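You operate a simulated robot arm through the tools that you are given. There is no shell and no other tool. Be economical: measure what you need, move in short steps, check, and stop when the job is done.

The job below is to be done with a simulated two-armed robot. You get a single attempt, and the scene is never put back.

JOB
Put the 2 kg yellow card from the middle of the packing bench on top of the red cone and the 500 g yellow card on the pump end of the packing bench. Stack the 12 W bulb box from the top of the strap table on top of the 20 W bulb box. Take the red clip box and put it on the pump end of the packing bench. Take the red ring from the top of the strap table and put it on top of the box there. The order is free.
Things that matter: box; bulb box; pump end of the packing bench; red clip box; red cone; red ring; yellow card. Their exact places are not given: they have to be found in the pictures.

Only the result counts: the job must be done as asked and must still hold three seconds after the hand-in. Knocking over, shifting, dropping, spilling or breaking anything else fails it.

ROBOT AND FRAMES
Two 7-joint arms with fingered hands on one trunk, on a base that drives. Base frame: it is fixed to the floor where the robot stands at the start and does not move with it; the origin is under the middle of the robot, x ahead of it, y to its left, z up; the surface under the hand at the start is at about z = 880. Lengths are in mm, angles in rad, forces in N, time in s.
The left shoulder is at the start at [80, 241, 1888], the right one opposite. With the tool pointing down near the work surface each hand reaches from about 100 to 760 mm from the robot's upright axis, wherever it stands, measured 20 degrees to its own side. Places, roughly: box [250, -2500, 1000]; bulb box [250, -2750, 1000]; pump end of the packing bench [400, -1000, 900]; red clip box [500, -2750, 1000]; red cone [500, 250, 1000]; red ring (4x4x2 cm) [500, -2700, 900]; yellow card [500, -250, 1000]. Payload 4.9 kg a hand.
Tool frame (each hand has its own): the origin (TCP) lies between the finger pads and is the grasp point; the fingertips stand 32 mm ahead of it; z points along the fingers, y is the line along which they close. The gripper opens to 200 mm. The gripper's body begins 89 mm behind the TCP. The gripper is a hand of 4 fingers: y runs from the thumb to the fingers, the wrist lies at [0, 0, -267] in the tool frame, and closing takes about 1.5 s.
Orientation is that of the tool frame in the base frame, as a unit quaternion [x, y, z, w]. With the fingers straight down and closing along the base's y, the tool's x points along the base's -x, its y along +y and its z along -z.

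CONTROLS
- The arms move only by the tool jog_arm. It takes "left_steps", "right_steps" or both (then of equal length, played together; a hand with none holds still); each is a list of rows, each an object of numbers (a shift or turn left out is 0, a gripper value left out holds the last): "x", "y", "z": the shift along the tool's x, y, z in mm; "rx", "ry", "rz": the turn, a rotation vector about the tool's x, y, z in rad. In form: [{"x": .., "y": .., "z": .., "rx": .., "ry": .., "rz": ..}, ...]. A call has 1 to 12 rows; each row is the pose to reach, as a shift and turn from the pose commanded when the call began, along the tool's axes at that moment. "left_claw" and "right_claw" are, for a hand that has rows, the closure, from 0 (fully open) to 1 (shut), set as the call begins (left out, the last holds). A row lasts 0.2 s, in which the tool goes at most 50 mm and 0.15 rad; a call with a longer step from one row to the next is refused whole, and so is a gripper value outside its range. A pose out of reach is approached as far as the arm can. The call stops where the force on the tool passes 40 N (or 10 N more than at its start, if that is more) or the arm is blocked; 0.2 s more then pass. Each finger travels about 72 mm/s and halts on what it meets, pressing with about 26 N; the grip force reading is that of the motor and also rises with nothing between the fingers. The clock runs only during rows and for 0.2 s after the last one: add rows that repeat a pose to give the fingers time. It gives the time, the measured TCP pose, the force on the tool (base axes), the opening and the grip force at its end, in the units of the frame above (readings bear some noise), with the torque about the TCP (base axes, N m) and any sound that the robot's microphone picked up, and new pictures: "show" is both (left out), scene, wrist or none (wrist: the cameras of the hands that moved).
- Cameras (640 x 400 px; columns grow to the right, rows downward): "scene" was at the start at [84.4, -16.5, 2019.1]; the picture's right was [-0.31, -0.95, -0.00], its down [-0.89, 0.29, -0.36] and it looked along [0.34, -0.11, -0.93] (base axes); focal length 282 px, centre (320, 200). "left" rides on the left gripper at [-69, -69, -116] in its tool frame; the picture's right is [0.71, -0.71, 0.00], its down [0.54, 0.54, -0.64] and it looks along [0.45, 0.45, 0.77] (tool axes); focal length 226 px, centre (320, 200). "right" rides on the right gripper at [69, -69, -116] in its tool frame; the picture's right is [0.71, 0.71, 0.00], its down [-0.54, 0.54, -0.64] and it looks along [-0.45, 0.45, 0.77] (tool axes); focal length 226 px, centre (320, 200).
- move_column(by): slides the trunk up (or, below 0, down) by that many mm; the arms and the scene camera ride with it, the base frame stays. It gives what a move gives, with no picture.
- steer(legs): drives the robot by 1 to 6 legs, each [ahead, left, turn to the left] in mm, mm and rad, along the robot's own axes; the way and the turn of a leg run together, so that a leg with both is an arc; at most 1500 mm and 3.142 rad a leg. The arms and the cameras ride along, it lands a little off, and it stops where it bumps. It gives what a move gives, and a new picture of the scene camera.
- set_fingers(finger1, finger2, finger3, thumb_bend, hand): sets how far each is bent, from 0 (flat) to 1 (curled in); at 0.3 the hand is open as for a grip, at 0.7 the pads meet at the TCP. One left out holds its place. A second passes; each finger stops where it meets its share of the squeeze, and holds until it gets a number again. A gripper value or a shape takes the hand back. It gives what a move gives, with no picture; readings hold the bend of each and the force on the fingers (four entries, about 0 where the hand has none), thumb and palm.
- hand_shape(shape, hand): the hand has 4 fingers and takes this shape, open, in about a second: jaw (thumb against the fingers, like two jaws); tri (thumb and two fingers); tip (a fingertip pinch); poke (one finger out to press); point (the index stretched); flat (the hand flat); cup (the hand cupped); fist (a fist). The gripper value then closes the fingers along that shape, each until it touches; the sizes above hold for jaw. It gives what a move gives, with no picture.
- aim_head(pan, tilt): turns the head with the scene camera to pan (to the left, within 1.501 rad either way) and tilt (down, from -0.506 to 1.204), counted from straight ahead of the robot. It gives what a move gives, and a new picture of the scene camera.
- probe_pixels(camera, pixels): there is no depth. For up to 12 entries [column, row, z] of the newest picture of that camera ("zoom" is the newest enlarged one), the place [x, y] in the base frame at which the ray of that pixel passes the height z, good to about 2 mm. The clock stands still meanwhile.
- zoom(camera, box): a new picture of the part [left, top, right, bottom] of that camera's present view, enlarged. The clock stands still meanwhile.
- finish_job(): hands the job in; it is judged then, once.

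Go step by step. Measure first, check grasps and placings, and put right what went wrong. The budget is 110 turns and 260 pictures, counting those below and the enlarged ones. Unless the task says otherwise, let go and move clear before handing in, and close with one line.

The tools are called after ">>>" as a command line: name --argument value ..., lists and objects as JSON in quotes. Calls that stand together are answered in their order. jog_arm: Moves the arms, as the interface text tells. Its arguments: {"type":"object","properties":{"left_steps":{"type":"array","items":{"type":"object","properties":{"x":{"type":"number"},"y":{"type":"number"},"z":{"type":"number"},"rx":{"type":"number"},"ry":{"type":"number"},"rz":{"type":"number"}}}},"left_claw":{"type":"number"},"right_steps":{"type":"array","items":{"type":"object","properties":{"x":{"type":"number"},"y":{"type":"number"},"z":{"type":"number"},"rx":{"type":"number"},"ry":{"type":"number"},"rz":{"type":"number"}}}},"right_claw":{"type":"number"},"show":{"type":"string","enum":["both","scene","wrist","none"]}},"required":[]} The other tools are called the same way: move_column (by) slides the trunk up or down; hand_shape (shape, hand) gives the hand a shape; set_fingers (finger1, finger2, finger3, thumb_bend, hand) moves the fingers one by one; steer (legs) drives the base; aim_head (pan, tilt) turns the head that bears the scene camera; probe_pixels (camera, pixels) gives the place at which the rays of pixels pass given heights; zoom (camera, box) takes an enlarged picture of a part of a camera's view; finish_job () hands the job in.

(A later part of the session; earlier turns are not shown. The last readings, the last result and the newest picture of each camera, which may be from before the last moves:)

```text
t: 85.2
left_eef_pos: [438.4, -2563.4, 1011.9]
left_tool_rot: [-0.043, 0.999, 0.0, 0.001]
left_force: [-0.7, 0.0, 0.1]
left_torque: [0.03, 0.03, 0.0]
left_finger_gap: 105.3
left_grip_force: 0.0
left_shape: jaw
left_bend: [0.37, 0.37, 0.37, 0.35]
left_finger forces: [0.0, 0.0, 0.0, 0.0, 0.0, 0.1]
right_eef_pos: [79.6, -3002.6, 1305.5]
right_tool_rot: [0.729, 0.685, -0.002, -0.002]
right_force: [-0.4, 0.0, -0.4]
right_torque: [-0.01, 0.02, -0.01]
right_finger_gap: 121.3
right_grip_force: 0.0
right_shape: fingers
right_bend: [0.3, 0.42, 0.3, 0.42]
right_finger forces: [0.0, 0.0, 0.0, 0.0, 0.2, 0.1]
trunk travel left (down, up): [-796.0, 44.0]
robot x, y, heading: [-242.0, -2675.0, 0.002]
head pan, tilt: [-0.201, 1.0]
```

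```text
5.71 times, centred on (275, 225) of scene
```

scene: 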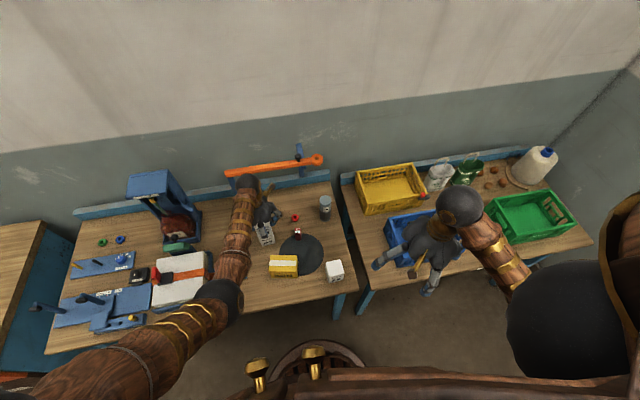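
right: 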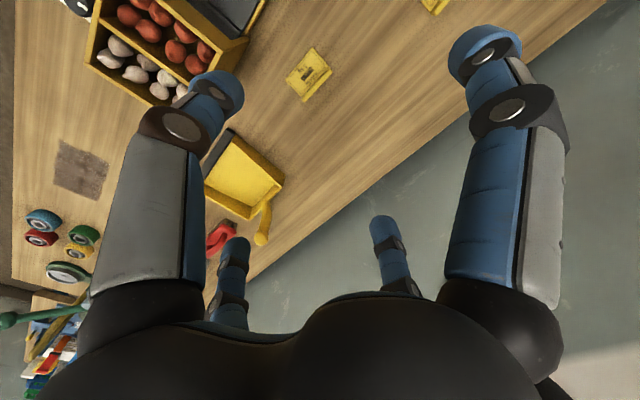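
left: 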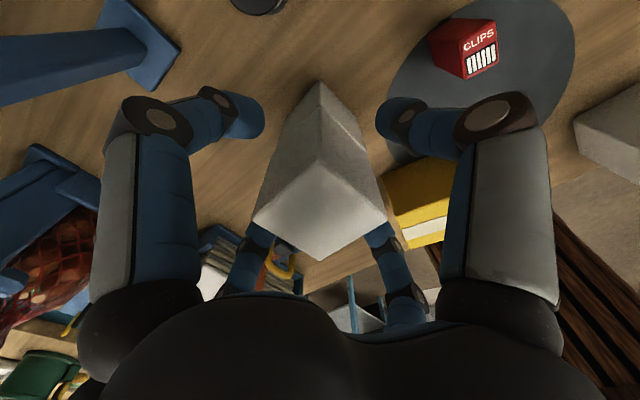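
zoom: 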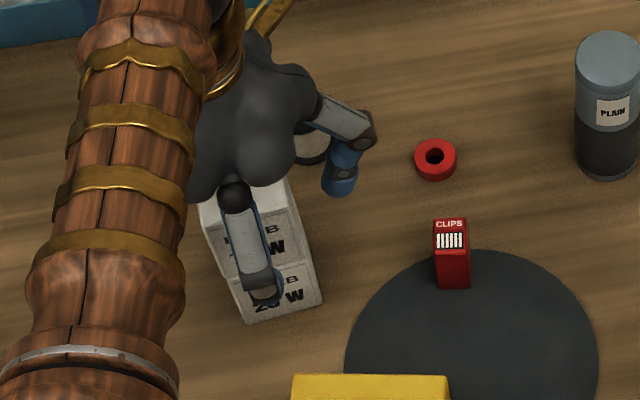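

The stack stands aligned. Lift the hand clear, then measure ring, clip box and spool.

>>> jog_arm --left_steps '[{"z": -20}, {"z": -60}, {"z": -105}, {"z": -150}, {"z": -195}, {"z": -235}, {"y": -45, "z": -235}, {"y": -90, "z": -235}, {"y": -90, "z": -235}]' --show "both"

>>> zoom --camera "scene" --box '[230, 180, 360, 285]'

>>> zoom --camera "left" --box '[200, 0, 460, 170]'

```text
t: 87.2
left_eef_pos: [444.3, -2652.8, 1246.8]
left_tool_rot: [-0.044, 0.999, 0.0, 0.002]
left_force: [0.5, 0.0, 0.0]
left_torque: [-0.04, 0.04, -0.05]
left_finger_gap: 105.6
left_grip_force: 0.1
left_shape: jaw
left_bend: [0.37, 0.37, 0.37, 0.35]
left_finger forces: [0.1, 0.1, 0.0, 0.0, 0.0, 0.0]
right_eef_pos: [80.5, -3002.7, 1307.2]
right_tool_rot: [0.729, 0.685, -0.001, -0.001]
right_force: [0.1, -0.9, -0.7]
right_torque: [0.02, -0.01, -0.01]
right_finger_gap: 121.2
right_grip_force: 0.0
right_shape: fingers
right_bend: [0.3, 0.42, 0.3, 0.42]
right_finger forces: [0.0, 0.0, 0.0, 0.0, 0.0, 0.0]
trunk travel left (down, up): [-796.0, 44.0]
robot x, y, heading: [-240.1, -2676.8, 0.001]
head pan, tilt: [-0.201, 1.0]
```

scene: 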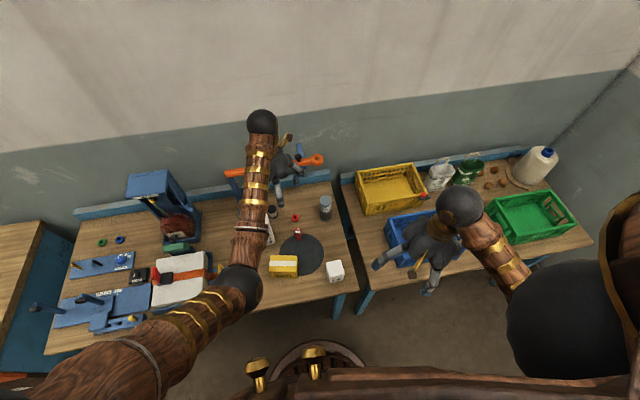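
left: 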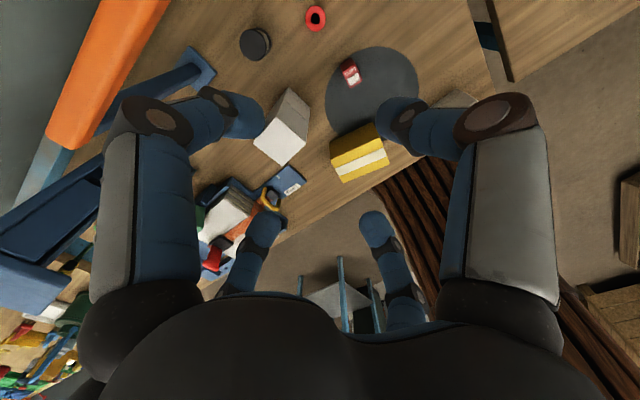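

```text
3.81 times, centred on (295, 232) of scene
```

zoom: 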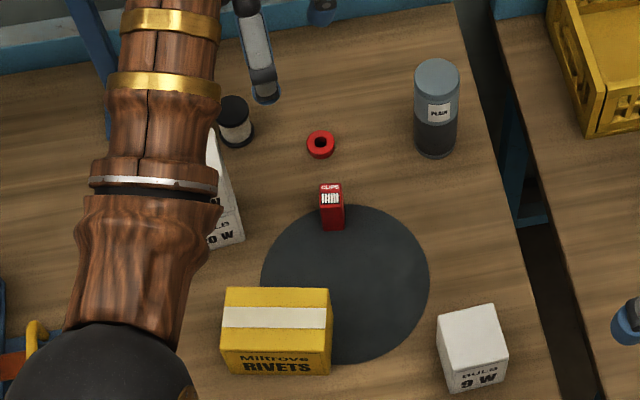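

```text
2.35 times, centred on (330, 85) of left
```

zoom: 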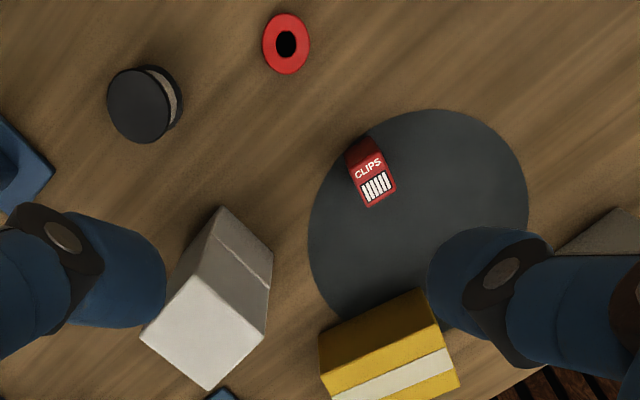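

>>> probe_pixels --camera "scene" --pixels '[[295, 217, 900], [295.3, 230.5, 940], [295, 233, 940], [301, 233, 940], [301.3, 239.4, 880], [295.3, 239.6, 880], [274, 216, 880], [297.9, 266.1, 960], [269.5, 265.3, 960], [297.6, 277.4, 880], [269, 277.1, 880], [270, 255.6, 960]]'

>>> probe_pixels --camera "left" --pixels '[[315.5, 17.8, 900], [353.3, 77.3, 940], [350.5, 88, 940], [362.7, 80.7, 940], [357.6, 67.1, 940], [344.9, 75.6, 940], [255.6, 43.8, 930]]'

>>> zoom --camera "scene" --box '[285, 205, 315, 245]'

```text
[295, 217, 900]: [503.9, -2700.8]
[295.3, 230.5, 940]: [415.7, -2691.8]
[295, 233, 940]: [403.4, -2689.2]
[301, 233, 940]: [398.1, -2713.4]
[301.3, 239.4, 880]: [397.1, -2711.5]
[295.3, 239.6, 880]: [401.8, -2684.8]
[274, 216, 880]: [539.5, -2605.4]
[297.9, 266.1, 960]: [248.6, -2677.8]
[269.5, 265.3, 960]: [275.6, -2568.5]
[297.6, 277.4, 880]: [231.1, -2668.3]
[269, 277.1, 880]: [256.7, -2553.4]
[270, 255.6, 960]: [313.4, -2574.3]
```

```text
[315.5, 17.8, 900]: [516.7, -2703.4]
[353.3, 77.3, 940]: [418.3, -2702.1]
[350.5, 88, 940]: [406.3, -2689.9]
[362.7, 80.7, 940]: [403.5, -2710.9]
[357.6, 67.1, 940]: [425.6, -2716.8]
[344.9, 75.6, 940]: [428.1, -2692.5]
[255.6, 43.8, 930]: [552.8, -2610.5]
```

```text
10.00 times, centred on (300, 225) of scene
```

zoom: 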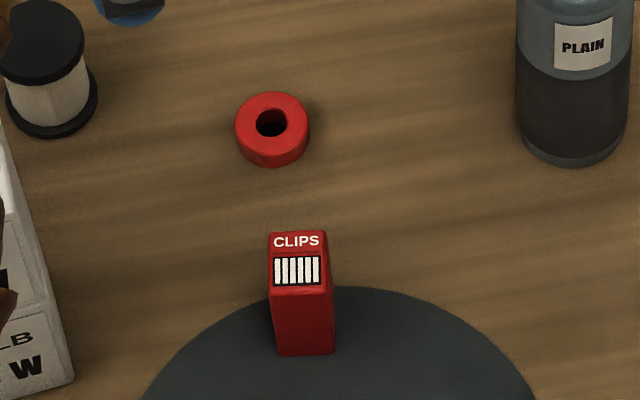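

Ring ≈ (511,-2702), clip box 25×25×60 at (414,-2701). The ring is near the reach limit, so I drive 80 mm ahead first.

>>> steer --legs '[[80, 0, 0]]'

>>> jog_arm --left_steps '[{"rz": 0.14}, {"rz": 0.28}, {"rz": 0.42}, {"rz": 0.56}, {"rz": 0.7}, {"rz": 0.78}, {"rz": 0.78}]' --left_claw 0.6 --show "wrist"

```text
t: 88.3
left_eef_pos: [509.8, -2651.6, 1253.4]
left_tool_rot: [-0.045, 0.999, -0.001, 0.005]
left_force: [-1.5, -0.4, 0.8]
left_torque: [0.04, -0.18, -0.01]
left_finger_gap: 105.9
left_grip_force: 0.1
left_shape: jaw
left_bend: [0.37, 0.37, 0.37, 0.35]
left_finger forces: [0.0, 0.0, 0.0, 0.1, 0.0, 0.1]
right_eef_pos: [145.8, -3001.2, 1309.9]
right_tool_rot: [0.728, 0.685, 0.003, 0.002]
right_force: [-1.7, -0.7, 0.7]
right_torque: [-0.01, -0.16, 0.01]
right_finger_gap: 120.9
right_grip_force: 0.0
right_shape: fingers
right_bend: [0.3, 0.42, 0.3, 0.42]
right_finger forces: [0.0, 0.1, 0.0, 0.0, 0.1, 0.0]
trunk travel left (down, up): [-796.0, 44.0]
robot x, y, heading: [-162.3, -2676.0, 0.013]
head pan, tilt: [-0.201, 1.0]
```

scene: 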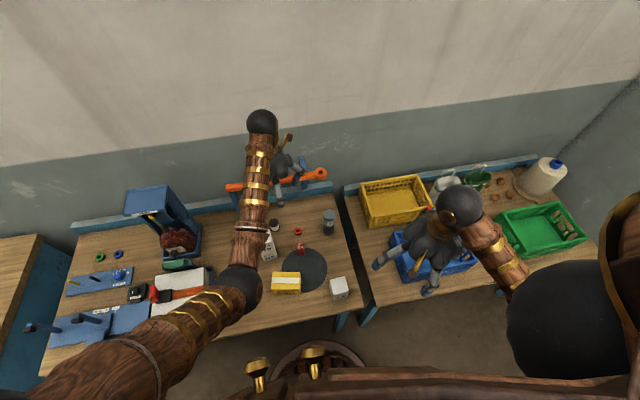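

```text
t: 89.9
left_eef_pos: [522.9, -2652.3, 1245.8]
left_tool_rot: [0.34, 0.941, 0.001, 0.0]
left_force: [1.2, -0.3, -0.3]
left_torque: [0.03, 0.02, -0.02]
left_finger_gap: 80.4
left_grip_force: 0.0
left_shape: jaw
left_bend: [0.42, 0.42, 0.42, 0.41]
left_finger forces: [0.0, 0.0, 0.1, 0.0, 0.0, 0.0]
right_eef_pos: [157.7, -3002.6, 1306.7]
right_tool_rot: [0.728, 0.685, -0.001, -0.003]
right_force: [0.4, 0.4, -0.1]
right_torque: [0.03, 0.03, 0.0]
right_finger_gap: 121.0
right_grip_force: 0.0
right_shape: fingers
right_bend: [0.3, 0.42, 0.3, 0.42]
right_finger forces: [0.0, 0.0, 0.0, 0.1, 0.0, 0.1]
trunk travel left (down, up): [-796.0, 44.0]
robot x, y, heading: [-163.4, -2676.0, 0.004]
head pan, tilt: [-0.201, 1.0]
```

left: 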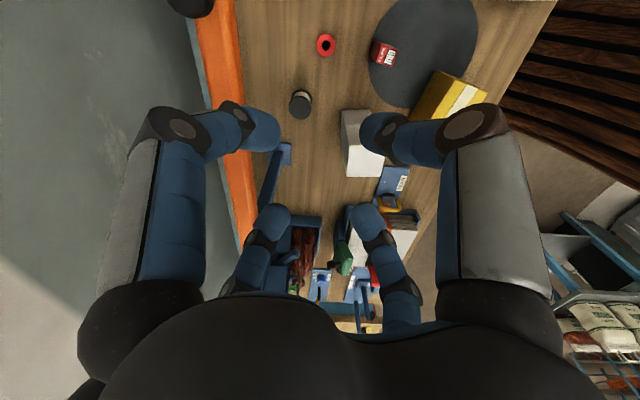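

Probe the ring and the orange arm's near edge from this view.

>>> probe_pixels --camera "left" --pixels '[[326, 44, 898], [317, 45, 898], [335, 44, 898], [326, 33, 898], [326, 55, 898], [237, 50, 1050], [237, 50, 1120], [247, 180, 1050], [247, 180, 1120], [300, 104, 930]]'

>>> probe_pixels --camera "scene" --pixels '[[325, 175, 1050], [325, 175, 1120], [245, 191, 1050], [245, 191, 1120], [298, 231, 898]]'

```text
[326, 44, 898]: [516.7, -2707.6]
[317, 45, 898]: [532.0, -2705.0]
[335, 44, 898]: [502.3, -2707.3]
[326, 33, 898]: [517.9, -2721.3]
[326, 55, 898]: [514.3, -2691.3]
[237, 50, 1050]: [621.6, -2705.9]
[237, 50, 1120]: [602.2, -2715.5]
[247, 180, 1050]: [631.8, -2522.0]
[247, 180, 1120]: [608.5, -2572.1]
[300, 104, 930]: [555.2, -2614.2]
```

```text
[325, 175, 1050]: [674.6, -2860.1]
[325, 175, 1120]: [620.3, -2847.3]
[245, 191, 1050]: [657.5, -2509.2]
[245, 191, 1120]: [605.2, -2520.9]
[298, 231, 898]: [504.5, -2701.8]
```

The orange beam hangs at about x≈605, z≈1115, so I tilt the hand by 0.2 rad (wrist toward the robot) and come down over the ring at (514,-2704).

>>> jog_arm --left_steps '[{"x": -8, "y": -15, "z": 20, "rx": -0.064, "ry": -0.077}, {"x": -16, "y": -30, "z": 40, "rx": -0.128, "ry": -0.154}, {"x": -26, "y": -46, "z": 60, "rx": -0.128, "ry": -0.154}, {"x": -26, "y": -46, "z": 100, "rx": -0.128, "ry": -0.154}, {"x": -26, "y": -46, "z": 145, "rx": -0.128, "ry": -0.154}, {"x": -26, "y": -46, "z": 190, "rx": -0.128, "ry": -0.154}, {"x": -26, "y": -46, "z": 235, "rx": -0.128, "ry": -0.154}, {"x": -26, "y": -46, "z": 235, "rx": -0.128, "ry": -0.154}]'

>>> zoom --camera "left" --box '[200, 40, 460, 260]'

>>> zoom --camera "scene" --box '[220, 130, 360, 260]'

```text
t: 91.7
left_eef_pos: [512.0, -2702.6, 1012.0]
left_tool_rot: [0.336, 0.936, 0.035, 0.095]
left_force: [-0.1, -0.4, 1.0]
left_torque: [0.03, -0.02, -0.03]
left_finger_gap: 80.3
left_grip_force: 0.0
left_shape: jaw
left_bend: [0.42, 0.42, 0.42, 0.41]
left_finger forces: [0.0, 0.0, 0.0, 0.0, 0.0, 0.1]
right_eef_pos: [157.6, -3001.9, 1308.1]
right_tool_rot: [0.729, 0.685, 0.0, -0.001]
right_force: [0.3, -0.2, 0.6]
right_torque: [0.02, 0.0, 0.01]
right_finger_gap: 121.0
right_grip_force: 0.1
right_shape: fingers
right_bend: [0.3, 0.42, 0.3, 0.42]
right_finger forces: [0.0, 0.0, 0.0, 0.0, 0.0, 0.0]
trunk travel left (down, up): [-796.0, 44.0]
robot x, y, heading: [-166.5, -2674.6, 0.003]
head pan, tilt: [-0.201, 1.0]
```

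scene: 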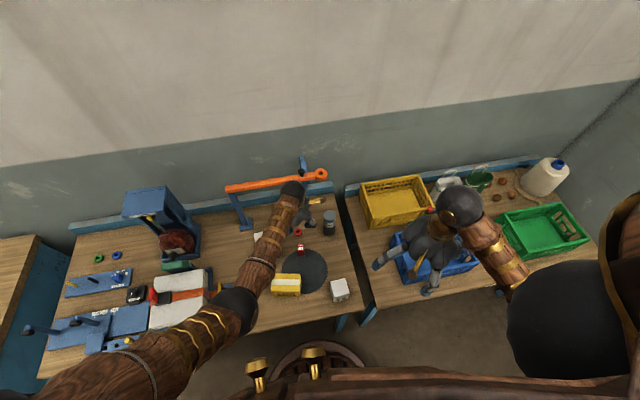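
left: 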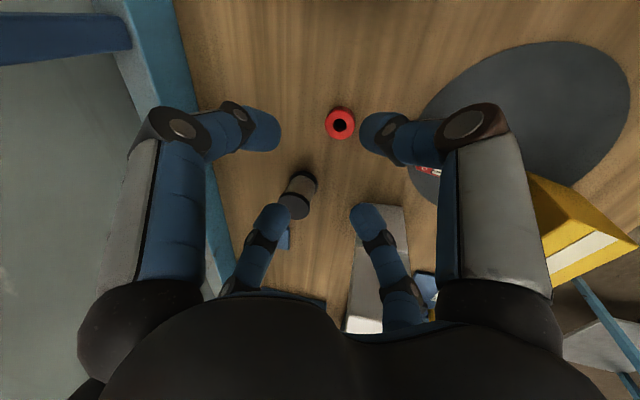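

```text
1.82 times, centred on (330, 150) of left
```

zoom: 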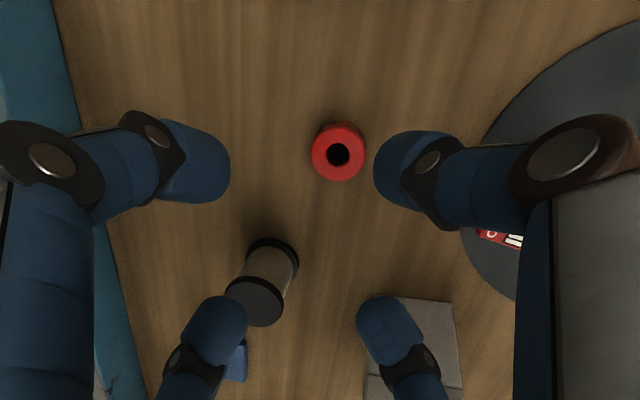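

```text
3.08 times, centred on (290, 195) of scene
```

zoom: 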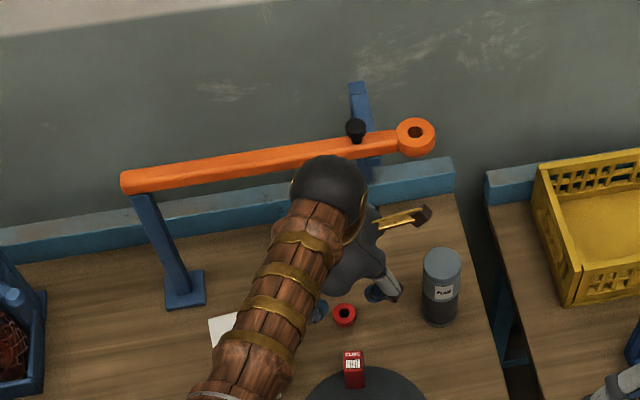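

Rotate the hand another 0.35 rad so the digits avoid the spool, clip box and bottle; and probe the ring at (340,125).

>>> probe_pixels --camera "left" --pixels '[[339.9, 125.3, 900], [339.9, 123, 890], [331, 122, 895], [346, 123, 895]]'

>>> jog_arm --left_steps '[{"rx": 0.018, "ry": -0.015, "rz": 0.114}, {"rx": 0.036, "ry": -0.03, "rz": 0.228}, {"rx": 0.054, "ry": -0.045, "rz": 0.342}, {"rx": 0.054, "ry": -0.045, "rz": 0.342}]' --show "wrist"

>>> zoom --camera "left" --box '[200, 40, 460, 260]'

```text
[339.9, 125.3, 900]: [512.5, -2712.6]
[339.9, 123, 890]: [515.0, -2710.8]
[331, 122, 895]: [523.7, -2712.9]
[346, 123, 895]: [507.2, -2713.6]
```

```text
t: 92.7
left_eef_pos: [512.0, -2704.2, 1010.1]
left_tool_rot: [0.496, 0.863, 0.017, 0.099]
left_force: [0.2, 0.6, 0.4]
left_torque: [0.01, 0.0, -0.05]
left_finger_gap: 80.4
left_grip_force: 0.1
left_shape: jaw
left_bend: [0.42, 0.42, 0.42, 0.41]
left_finger forces: [0.0, 0.0, 0.1, 0.0, 0.0, 0.0]
right_eef_pos: [157.7, -3002.4, 1306.5]
right_tool_rot: [0.728, 0.686, -0.001, -0.002]
right_force: [0.2, 0.7, 0.1]
right_torque: [-0.01, 0.01, 0.01]
right_finger_gap: 120.9
right_grip_force: 0.0
right_shape: fingers
right_bend: [0.3, 0.42, 0.3, 0.42]
right_finger forces: [0.0, 0.0, 0.1, 0.1, 0.0, 0.0]
trunk travel left (down, up): [-796.0, 44.0]
robot x, y, heading: [-161.0, -2678.3, 0.003]
head pan, tilt: [-0.201, 1.0]
```

left: 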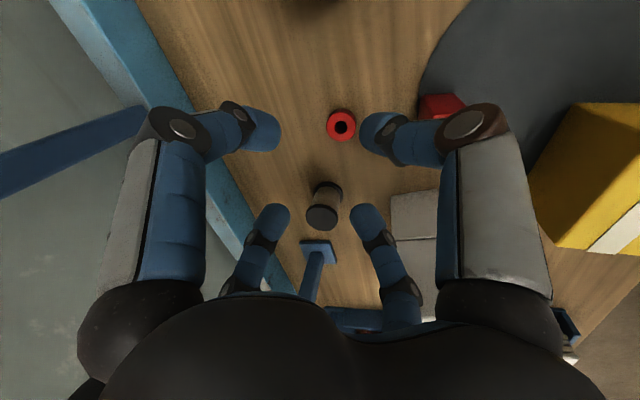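

```text
1.82 times, centred on (330, 150) of left
```

zoom: 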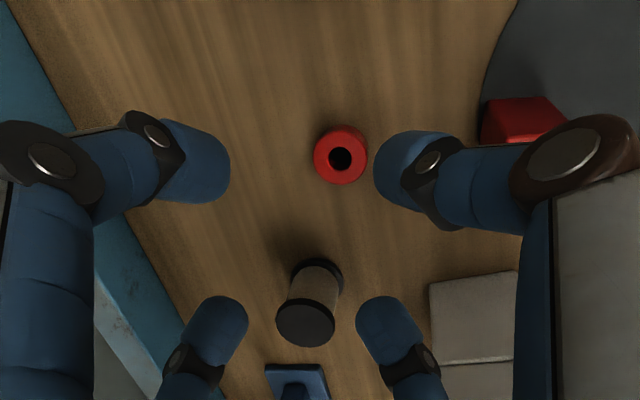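

>>> probe_pixels --camera "zoom" --pixels '[[340, 158, 900], [340, 158, 890], [314, 152, 897], [367, 152, 897], [310, 325, 940], [302, 118, 900]]'

```text
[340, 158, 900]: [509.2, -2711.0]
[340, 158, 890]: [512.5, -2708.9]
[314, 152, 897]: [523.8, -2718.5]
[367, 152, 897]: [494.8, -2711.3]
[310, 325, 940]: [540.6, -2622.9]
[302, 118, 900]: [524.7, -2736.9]
```

Ring centre ≈ (511,-2709). Descend vertically in two stages to z≈960 then check.

>>> jog_arm --left_steps '[{"x": 0, "y": -6.6, "z": 24.7}, {"x": 3.9, "y": -9.8, "z": 49.3}, {"x": 3.9, "y": -9.8, "z": 49.3}]' --show "both"

>>> zoom --camera "left" --box '[200, 40, 460, 260]'

>>> zoom --camera "scene" --box '[220, 150, 360, 270]'

```text
t: 93.5
left_eef_pos: [512.7, -2709.3, 961.0]
left_tool_rot: [0.495, 0.863, 0.017, 0.099]
left_force: [-0.5, -0.1, 0.3]
left_torque: [-0.02, 0.0, -0.03]
left_finger_gap: 80.3
left_grip_force: 0.0
left_shape: jaw
left_bend: [0.42, 0.42, 0.42, 0.41]
left_finger forces: [0.0, 0.0, 0.0, 0.0, 0.0, 0.1]
right_eef_pos: [157.8, -3003.0, 1306.4]
right_tool_rot: [0.728, 0.685, 0.0, -0.002]
right_force: [0.5, -0.5, -0.6]
right_torque: [0.01, 0.0, 0.01]
right_finger_gap: 121.0
right_grip_force: 0.1
right_shape: fingers
right_bend: [0.3, 0.42, 0.3, 0.42]
right_finger forces: [0.0, 0.1, 0.1, 0.0, 0.0, 0.1]
trunk travel left (down, up): [-796.0, 44.0]
robot x, y, heading: [-162.8, -2678.6, 0.004]
head pan, tilt: [-0.201, 1.0]
```

scene: 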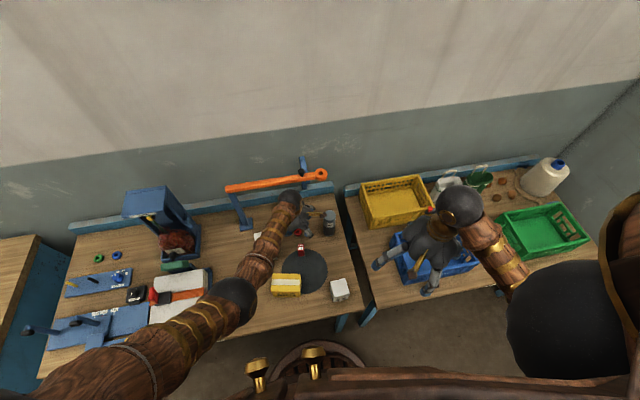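
left: 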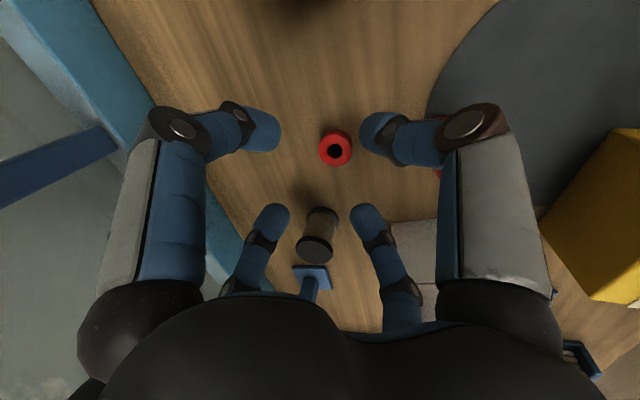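

```text
1.82 times, centred on (330, 150) of left
```

zoom: 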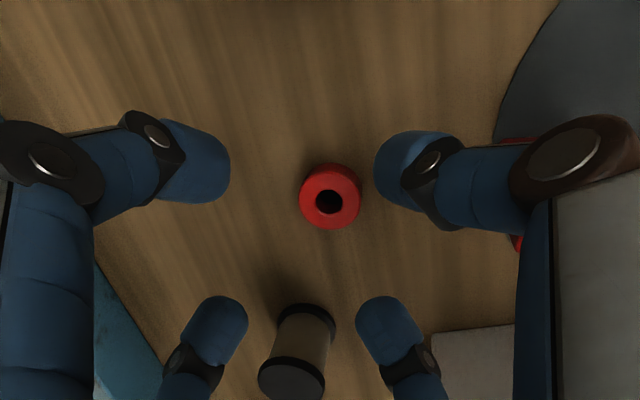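

```text
3.33 times, centred on (290, 210) of scene
```

zoom: 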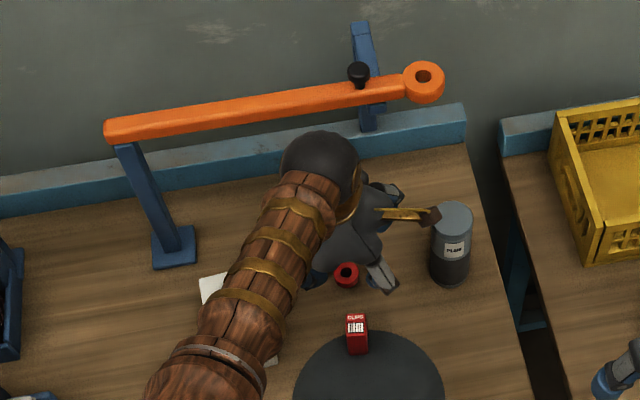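

The ring sits ~8 mm to the -x side of the digit centre; correct while descending to z≈923.

>>> jog_arm --left_steps '[{"x": 7, "y": -6, "z": 12}, {"x": 11, "y": -9.8, "z": 28}, {"x": 11, "y": -9.8, "z": 35.9}, {"x": 11, "y": -9.8, "z": 35.9}]' --show "wrist"

>>> zoom --camera "left" --box '[200, 60, 460, 280]'

```text
t: 94.5
left_eef_pos: [503.7, -2707.7, 923.9]
left_tool_rot: [0.494, 0.863, 0.017, 0.101]
left_force: [0.0, 0.1, 0.4]
left_torque: [0.0, -0.02, 0.02]
left_finger_gap: 80.4
left_grip_force: 0.0
left_shape: jaw
left_bend: [0.42, 0.42, 0.42, 0.41]
left_finger forces: [0.1, 0.0, 0.0, 0.1, 0.0, 0.0]
right_eef_pos: [158.1, -3002.7, 1308.2]
right_tool_rot: [0.728, 0.686, -0.001, -0.002]
right_force: [-0.4, -0.6, -1.1]
right_torque: [0.02, 0.01, 0.01]
right_finger_gap: 121.0
right_grip_force: 0.0
right_shape: fingers
right_bend: [0.3, 0.42, 0.3, 0.42]
right_finger forces: [0.0, 0.0, 0.0, 0.1, 0.0, 0.0]
trunk travel left (down, up): [-796.0, 44.0]
robot x, y, heading: [-167.1, -2677.9, 0.002]
head pan, tilt: [-0.201, 1.0]
```

left: 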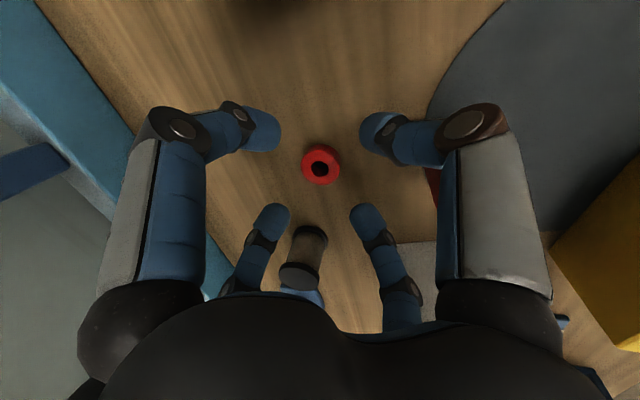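

```text
1.82 times, centred on (330, 170) of left
```

zoom: 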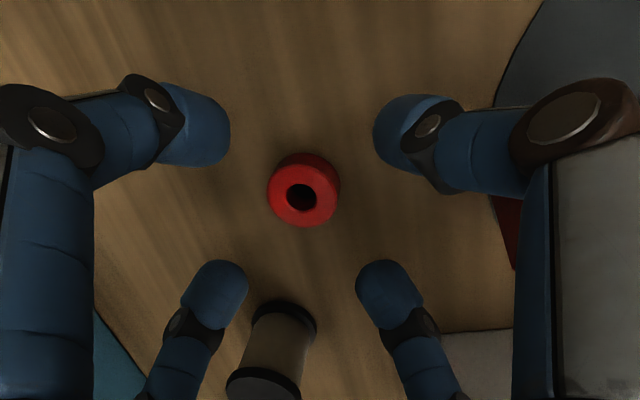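

Ring centred. Partly close to ~55 mm, then lower a few mm before gripping.

>>> jog_arm --left_steps '[{}, {}, {}]' --left_claw 0.72 --show "wrist"

>>> jog_arm --left_steps '[{"x": 0.6, "y": -0.5, "z": 3}, {"x": 0.9, "y": -0.8, "z": 6}, {"x": 0.9, "y": -0.8, "z": 6}]' --show "wrist"

```text
t: 95.3
left_eef_pos: [504.3, -2705.7, 925.3]
left_tool_rot: [0.495, 0.863, 0.017, 0.099]
left_force: [-0.1, -0.2, 0.1]
left_torque: [0.04, 0.02, -0.01]
left_finger_gap: 56.3
left_grip_force: 0.1
left_shape: jaw
left_bend: [0.49, 0.49, 0.49, 0.48]
left_finger forces: [0.0, 0.1, 0.0, 0.0, 0.0, 0.1]
right_eef_pos: [158.2, -3002.0, 1307.3]
right_tool_rot: [0.728, 0.685, 0.0, -0.001]
right_force: [0.6, 0.6, -0.9]
right_torque: [0.0, 0.02, 0.05]
right_finger_gap: 121.2
right_grip_force: 0.0
right_shape: fingers
right_bend: [0.3, 0.42, 0.3, 0.42]
right_finger forces: [0.0, 0.0, 0.0, 0.0, 0.0, 0.0]
trunk travel left (down, up): [-796.0, 44.0]
robot x, y, heading: [-164.5, -2670.9, 0.004]
head pan, tilt: [-0.201, 1.0]
```

left: 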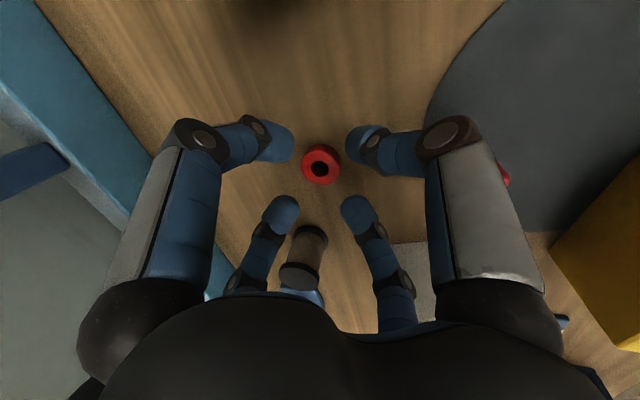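

```text
t: 96.1
left_eef_pos: [505.0, -2707.1, 916.5]
left_tool_rot: [0.495, 0.863, 0.018, 0.1]
left_force: [0.7, -0.2, 0.5]
left_torque: [0.01, -0.05, 0.01]
left_finger_gap: 56.5
left_grip_force: 0.0
left_shape: jaw
left_bend: [0.49, 0.49, 0.49, 0.48]
left_finger forces: [0.0, 0.1, 0.1, 0.0, 0.0, 0.0]
right_eef_pos: [159.4, -3001.5, 1307.0]
right_tool_rot: [0.729, 0.685, 0.0, -0.002]
right_force: [-0.4, -0.3, 1.1]
right_torque: [0.04, 0.02, -0.02]
right_finger_gap: 120.8
right_grip_force: 0.0
right_shape: fingers
right_bend: [0.3, 0.42, 0.3, 0.42]
right_finger forces: [0.1, 0.1, 0.0, 0.1, 0.1, 0.0]
trunk travel left (down, up): [-796.0, 44.0]
robot x, y, heading: [-161.8, -2673.8, 0.004]
head pan, tilt: [-0.201, 1.0]
```

left: 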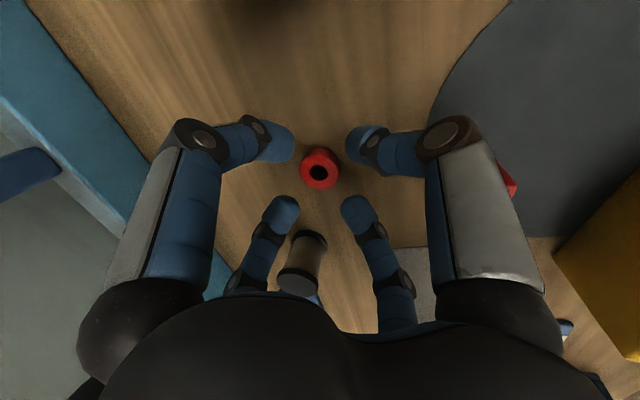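

At z≈916.5 without contact. Close on the ring, then lift.

>>> jog_arm --left_steps '[{}, {}, {}, {}]' --left_claw 1.0 --show "wrist"

>>> zoom --camera "left" --box '[240, 90, 400, 240]'

```text
t: 97.1
left_eef_pos: [504.2, -2705.7, 917.9]
left_tool_rot: [0.494, 0.863, 0.016, 0.099]
left_force: [-0.3, -0.1, -0.6]
left_torque: [-0.01, -0.01, 0.01]
left_finger_gap: 0.0
left_grip_force: 25.8
left_shape: jaw
left_bend: [0.7, 0.7, 0.7, 0.7]
left_finger forces: [0.0, 0.1, 0.0, 0.0, 0.1, 0.0]
right_eef_pos: [157.1, -3003.8, 1307.0]
right_tool_rot: [0.728, 0.685, 0.0, -0.001]
right_force: [-0.7, -0.2, 0.0]
right_torque: [-0.05, 0.01, -0.01]
right_finger_gap: 121.1
right_grip_force: 0.1
right_shape: fingers
right_bend: [0.3, 0.42, 0.3, 0.42]
right_finger forces: [0.1, 0.1, 0.1, 0.1, 0.0, 0.1]
trunk travel left (down, up): [-796.0, 44.0]
robot x, y, heading: [-162.3, -2676.3, 0.002]
head pan, tilt: [-0.201, 1.0]
```

left: 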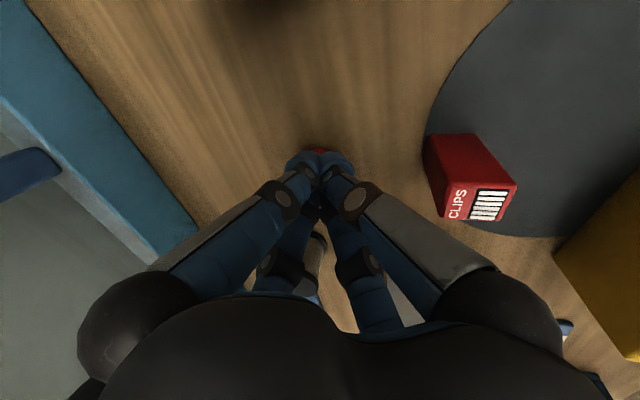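

```text
2.67 times, centred on (320, 165) of left
```

zoom: 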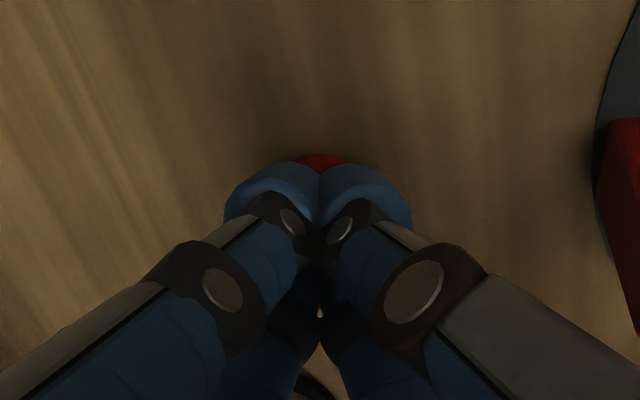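

The digits closed above the ring; the stacking heights tell me this table is at z≈869, about 11 mm lower. Open to 56 mm, lower 11 mm, and close again.

>>> jog_arm --left_steps '[{}, {}, {}, {"x": 0.9, "y": -0.8, "z": 6}, {"x": 1.8, "y": -1.5, "z": 11}, {"x": 1.8, "y": -1.5, "z": 12}, {"x": 1.8, "y": -1.5, "z": 12}]' --left_claw 0.72 --show "wrist"

>>> jog_arm --left_steps '[{}, {}, {}, {}]' --left_claw 1.0 --show "wrist"

```text
t: 98.7
left_eef_pos: [505.5, -2707.0, 904.0]
left_tool_rot: [0.494, 0.863, 0.018, 0.1]
left_force: [-0.2, -0.1, 0.3]
left_torque: [0.01, -0.02, 0.01]
left_finger_gap: 55.6
left_grip_force: 0.1
left_shape: jaw
left_bend: [0.49, 0.49, 0.49, 0.48]
left_finger forces: [0.1, 0.1, 0.0, 0.0, 0.1, 0.1]
right_eef_pos: [158.2, -3003.8, 1306.3]
right_tool_rot: [0.728, 0.686, 0.0, -0.002]
right_force: [-1.1, 0.1, -0.7]
right_torque: [0.0, 0.0, 0.01]
right_finger_gap: 121.0
right_grip_force: 0.0
right_shape: fingers
right_bend: [0.3, 0.42, 0.3, 0.42]
right_finger forces: [0.1, 0.0, 0.1, 0.0, 0.1, 0.0]
trunk travel left (down, up): [-796.0, 44.0]
robot x, y, heading: [-162.9, -2675.0, 0.002]
head pan, tilt: [-0.201, 1.0]
```

left: 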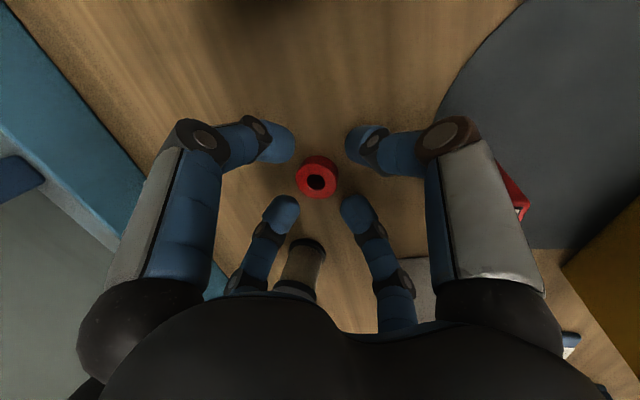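

```text
t: 99.7
left_eef_pos: [505.8, -2707.1, 903.5]
left_tool_rot: [0.494, 0.864, 0.017, 0.1]
left_force: [-0.4, 0.1, 0.3]
left_torque: [-0.01, 0.0, 0.01]
left_finger_gap: 5.4
left_grip_force: 26.8
left_shape: jaw
left_bend: [0.74, 0.79, 0.73, 0.71]
left_finger forces: [0.1, 0.0, 0.0, 0.0, 0.0, 0.2]
right_eef_pos: [157.1, -3002.6, 1305.8]
right_tool_rot: [0.728, 0.685, 0.0, -0.002]
right_force: [0.2, 0.4, 0.4]
right_torque: [0.0, 0.0, -0.01]
right_finger_gap: 120.9
right_grip_force: 0.1
right_shape: fingers
right_bend: [0.3, 0.42, 0.3, 0.42]
right_finger forces: [0.0, 0.0, 0.0, 0.0, 0.0, 0.0]
trunk travel left (down, up): [-796.0, 44.0]
robot x, y, heading: [-163.4, -2679.8, 0.002]
head pan, tilt: [-0.201, 1.0]
```

left: 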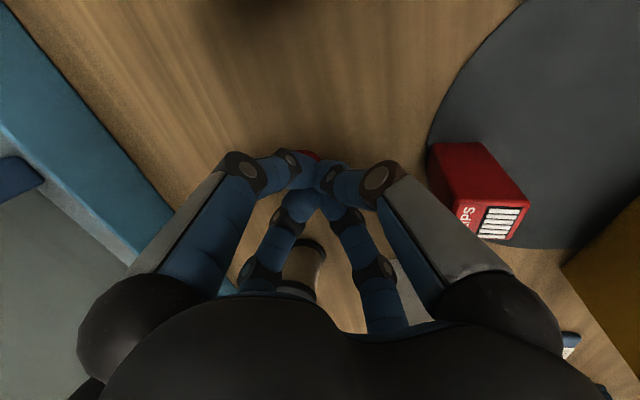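

The digits seem to have met on top of the ring. Enlarge.

>>> zoom --camera "left" --box '[260, 110, 380, 220]'

>>> zoom --camera "scene" --box '[270, 205, 330, 260]'

```text
3.64 times, centred on (320, 165) of left
```

zoom: 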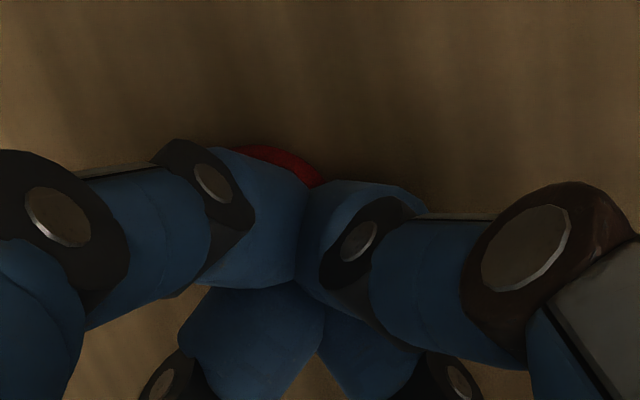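

```text
7.27 times, centred on (300, 232) of scene
```

zoom: 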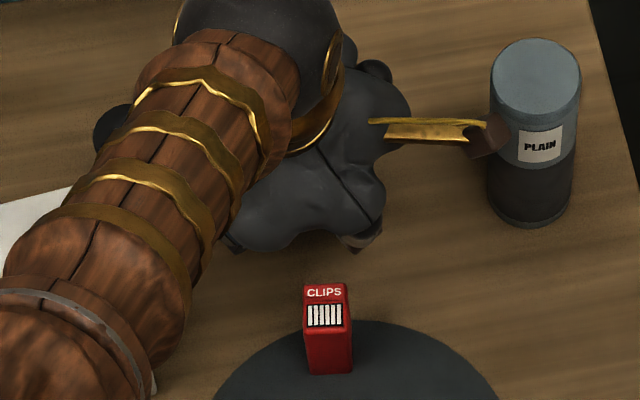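

Open again to 56 mm and lower in small steps until contact.

>>> jog_arm --left_steps '[{}, {}, {}, {"x": 0.5, "y": -0.4, "z": 3}, {"x": 0.9, "y": -0.8, "z": 6}, {"x": 0.9, "y": -0.8, "z": 6}]' --left_claw 0.72 --show "wrist"

>>> zoom --camera "left" --box '[240, 90, 400, 240]'

```text
t: 101.1
left_eef_pos: [504.9, -2707.9, 898.7]
left_tool_rot: [0.494, 0.864, 0.017, 0.099]
left_force: [0.3, 0.5, 0.8]
left_torque: [0.01, 0.0, -0.03]
left_finger_gap: 55.8
left_grip_force: 0.1
left_shape: jaw
left_bend: [0.49, 0.49, 0.49, 0.48]
left_finger forces: [0.0, 0.0, 0.6, 0.1, 0.2, 0.1]
right_eef_pos: [157.9, -3003.5, 1306.4]
right_tool_rot: [0.728, 0.685, -0.001, -0.002]
right_force: [0.9, 0.2, -0.6]
right_torque: [0.04, 0.0, 0.0]
right_finger_gap: 121.3
right_grip_force: 0.1
right_shape: fingers
right_bend: [0.3, 0.42, 0.3, 0.42]
right_finger forces: [0.0, 0.1, 0.0, 0.0, 0.0, 0.0]
trunk travel left (down, up): [-796.0, 44.0]
robot x, y, heading: [-163.2, -2674.2, 0.004]
head pan, tilt: [-0.201, 1.0]
```

left: 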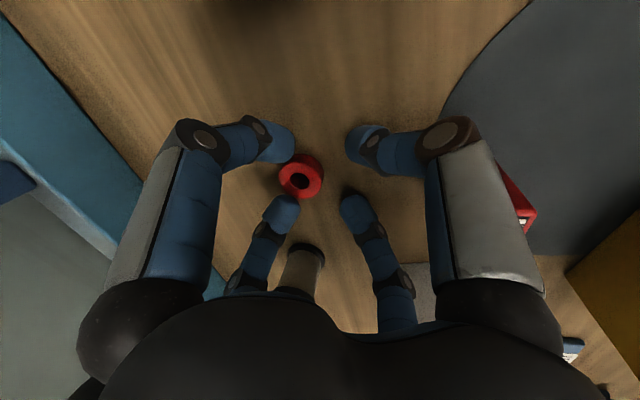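

```text
2.67 times, centred on (320, 165) of left
```

zoom: 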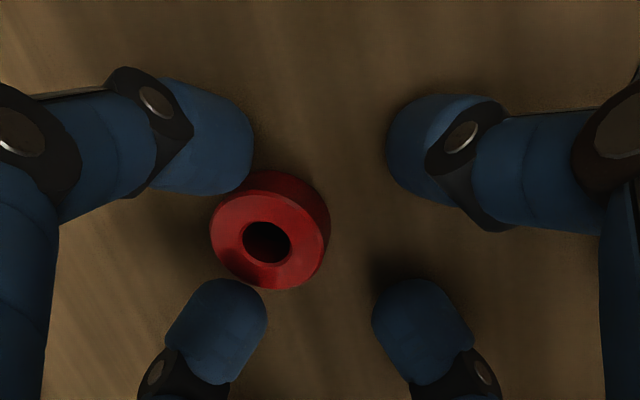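

The ring is ~13 mm off toward the left digits. Raise 20 mm, shift (+12,-3), lower again.

>>> jog_arm --left_steps '[{"x": -3.1, "y": 2.6, "z": -19.6}, {"x": -11.6, "y": 11.3, "z": -17.2}, {"x": -11.6, "y": 11.3, "z": -17.2}]' --show "none"

>>> jog_arm --left_steps '[{"x": 1.6, "y": -1.4, "z": 10}, {"x": 3.2, "y": -2.7, "z": 20}, {"x": 3.2, "y": -2.7, "z": 20}]' --show "wrist"

>>> zoom --camera "left" --box '[240, 90, 400, 240]'

```text
t: 101.9
left_eef_pos: [516.4, -2711.3, 918.0]
left_tool_rot: [0.495, 0.863, 0.018, 0.1]
left_force: [-0.6, 0.2, -0.6]
left_torque: [-0.03, 0.02, -0.01]
left_finger_gap: 56.2
left_grip_force: 0.1
left_shape: jaw
left_bend: [0.49, 0.49, 0.49, 0.48]
left_finger forces: [0.1, 0.1, 0.1, 0.0, 0.0, 0.1]
right_eef_pos: [159.1, -3003.5, 1305.9]
right_tool_rot: [0.729, 0.685, -0.001, -0.002]
right_force: [-0.4, 0.4, -0.2]
right_torque: [0.02, -0.01, 0.01]
right_finger_gap: 121.0
right_grip_force: 0.0
right_shape: fingers
right_bend: [0.3, 0.42, 0.3, 0.42]
right_finger forces: [0.0, 0.0, 0.0, 0.0, 0.0, 0.0]
trunk travel left (down, up): [-796.0, 44.0]
robot x, y, heading: [-160.8, -2675.1, -0.0]
head pan, tilt: [-0.201, 1.0]
```

```text
t: 102.7
left_eef_pos: [515.2, -2710.1, 900.1]
left_tool_rot: [0.495, 0.863, 0.017, 0.099]
left_force: [0.2, 0.5, 1.2]
left_torque: [0.0, 0.0, 0.0]
left_finger_gap: 55.7
left_grip_force: 0.0
left_shape: jaw
left_bend: [0.49, 0.49, 0.49, 0.48]
left_finger forces: [0.1, 0.0, 0.0, 0.0, 0.1, 0.0]
left hand out of reach, approached as far as the arm can: row 2
right_eef_pos: [158.1, -3002.5, 1306.8]
right_tool_rot: [0.728, 0.685, -0.001, -0.002]
right_force: [-0.4, -0.5, -0.3]
right_torque: [0.01, 0.0, -0.03]
right_finger_gap: 121.1
right_grip_force: 0.1
right_shape: fingers
right_bend: [0.3, 0.42, 0.3, 0.42]
right_finger forces: [0.0, 0.0, 0.0, 0.1, 0.0, 0.1]
trunk travel left (down, up): [-796.0, 44.0]
robot x, y, heading: [-160.9, -2672.9, 0.009]
head pan, tilt: [-0.201, 1.0]
```

left: 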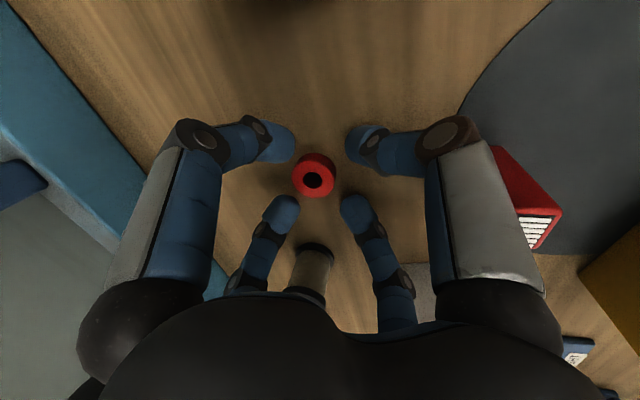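

```text
2.67 times, centred on (320, 165) of left
```

zoom: 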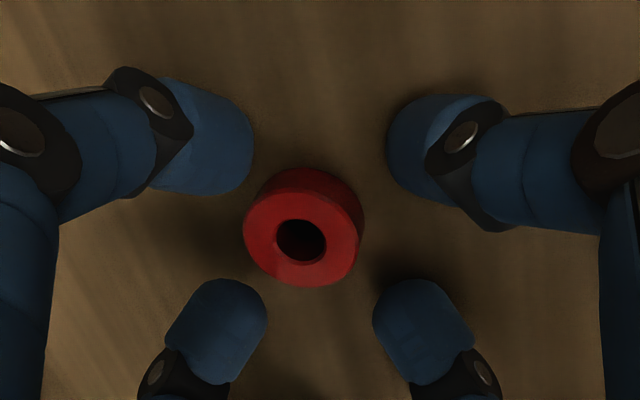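

Centred again. Lower in 3 mm steps until contact.

>>> jog_arm --left_steps '[{"x": 0.5, "y": -0.4, "z": 3}, {"x": 0.9, "y": -0.8, "z": 6}, {"x": 1.2, "y": -1.0, "z": 8}, {"x": 1.2, "y": -1.0, "z": 8}]' --show "wrist"

```text
t: 103.7
left_eef_pos: [514.4, -2709.8, 898.1]
left_tool_rot: [0.494, 0.864, 0.017, 0.099]
left_force: [0.1, -0.4, 0.5]
left_torque: [0.03, -0.02, 0.02]
left_finger_gap: 55.9
left_grip_force: 0.0
left_shape: jaw
left_bend: [0.49, 0.49, 0.49, 0.48]
left_finger forces: [0.1, 0.0, 0.1, 0.0, 0.0, 0.0]
left hand out of reach, approached as far as the arm can: row 1, 2, 3, 4
right_eef_pos: [158.8, -3002.0, 1307.8]
right_tool_rot: [0.729, 0.685, -0.001, -0.001]
right_force: [-0.3, 0.3, -0.8]
right_torque: [-0.01, 0.01, -0.01]
right_finger_gap: 121.5
right_grip_force: 0.2
right_shape: fingers
right_bend: [0.3, 0.42, 0.3, 0.42]
right_finger forces: [0.1, 0.0, 0.1, 0.0, 0.0, 0.0]
trunk travel left (down, up): [-796.0, 44.0]
robot x, y, heading: [-161.6, -2677.4, -0.002]
head pan, tilt: [-0.201, 1.0]
```

left: 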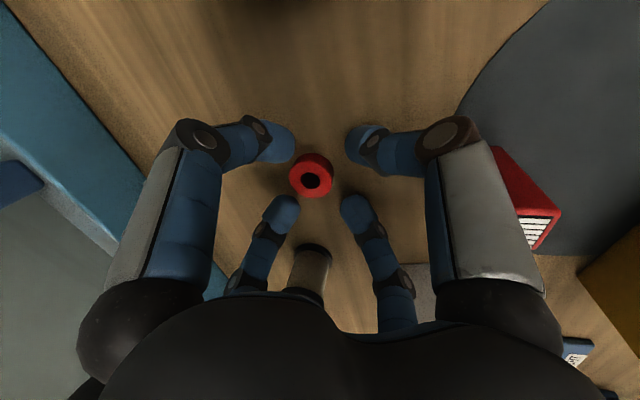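

The arm is at its reach limit; lower the trunk 8 mm instead.

>>> move_column --by -6

>>> jog_arm --left_steps '[{}]' --show "wrist"

>>> zoom --camera "left" --box '[240, 90, 400, 240]'

```text
t: 104.2
left_eef_pos: [512.9, -2710.0, 896.1]
left_tool_rot: [0.495, 0.863, 0.017, 0.101]
left_force: [-8.0, 0.0, 31.1]
left_torque: [-0.06, 0.99, -0.01]
left_finger_gap: 58.0
left_grip_force: 0.1
left_shape: jaw
left_bend: [0.49, 0.49, 0.49, 0.48]
left_finger forces: [0.0, 0.0, 11.0, 0.1, 20.6, 0.0]
right_eef_pos: [154.7, -3002.5, 1302.0]
right_tool_rot: [0.728, 0.685, 0.001, -0.001]
right_force: [0.0, 0.1, 0.1]
right_torque: [0.07, 0.0, 0.02]
right_finger_gap: 120.9
right_grip_force: 0.0
right_shape: fingers
right_bend: [0.3, 0.42, 0.3, 0.42]
right_finger forces: [0.0, 0.1, 0.1, 0.0, 0.0, 0.0]
trunk travel left (down, up): [-790.0, 50.0]
robot x, y, heading: [-161.2, -2673.8, 0.001]
head pan, tilt: [-0.201, 1.0]
```

```text
t: 104.6
left_eef_pos: [512.4, -2708.4, 892.9]
left_tool_rot: [0.494, 0.863, 0.018, 0.099]
left_force: [-2.9, -0.3, 20.2]
left_torque: [-0.14, 0.14, 0.05]
left_finger_gap: 46.7
left_grip_force: 20.7
left_shape: jaw
left_bend: [0.79, 0.8, 0.83, 0.5]
left_finger forces: [17.5, 15.4, 14.5, 0.1, 20.1, 0.1]
right_eef_pos: [155.9, -3001.6, 1301.6]
right_tool_rot: [0.728, 0.685, 0.0, -0.002]
right_force: [0.6, -1.0, 0.2]
right_torque: [0.03, -0.03, 0.02]
right_finger_gap: 120.9
right_grip_force: 0.1
right_shape: fingers
right_bend: [0.3, 0.42, 0.3, 0.42]
right_finger forces: [0.1, 0.1, 0.0, 0.0, 0.0, 0.1]
trunk travel left (down, up): [-790.0, 50.0]
robot x, y, heading: [-163.1, -2678.5, 0.004]
head pan, tilt: [-0.201, 1.0]
```

left: 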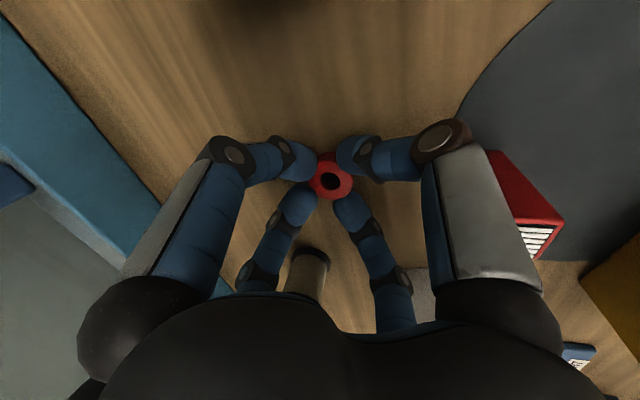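

```text
2.67 times, centred on (320, 165) of left
```

zoom: 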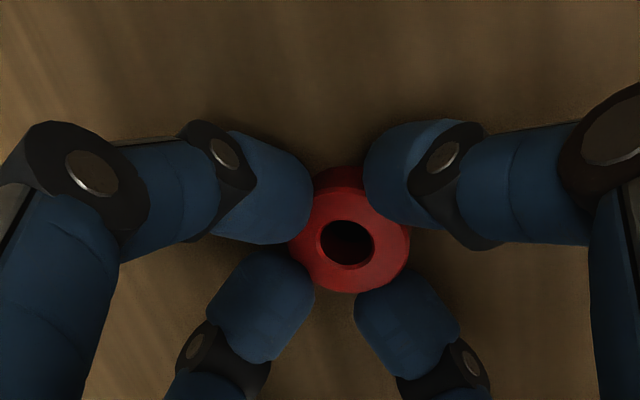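

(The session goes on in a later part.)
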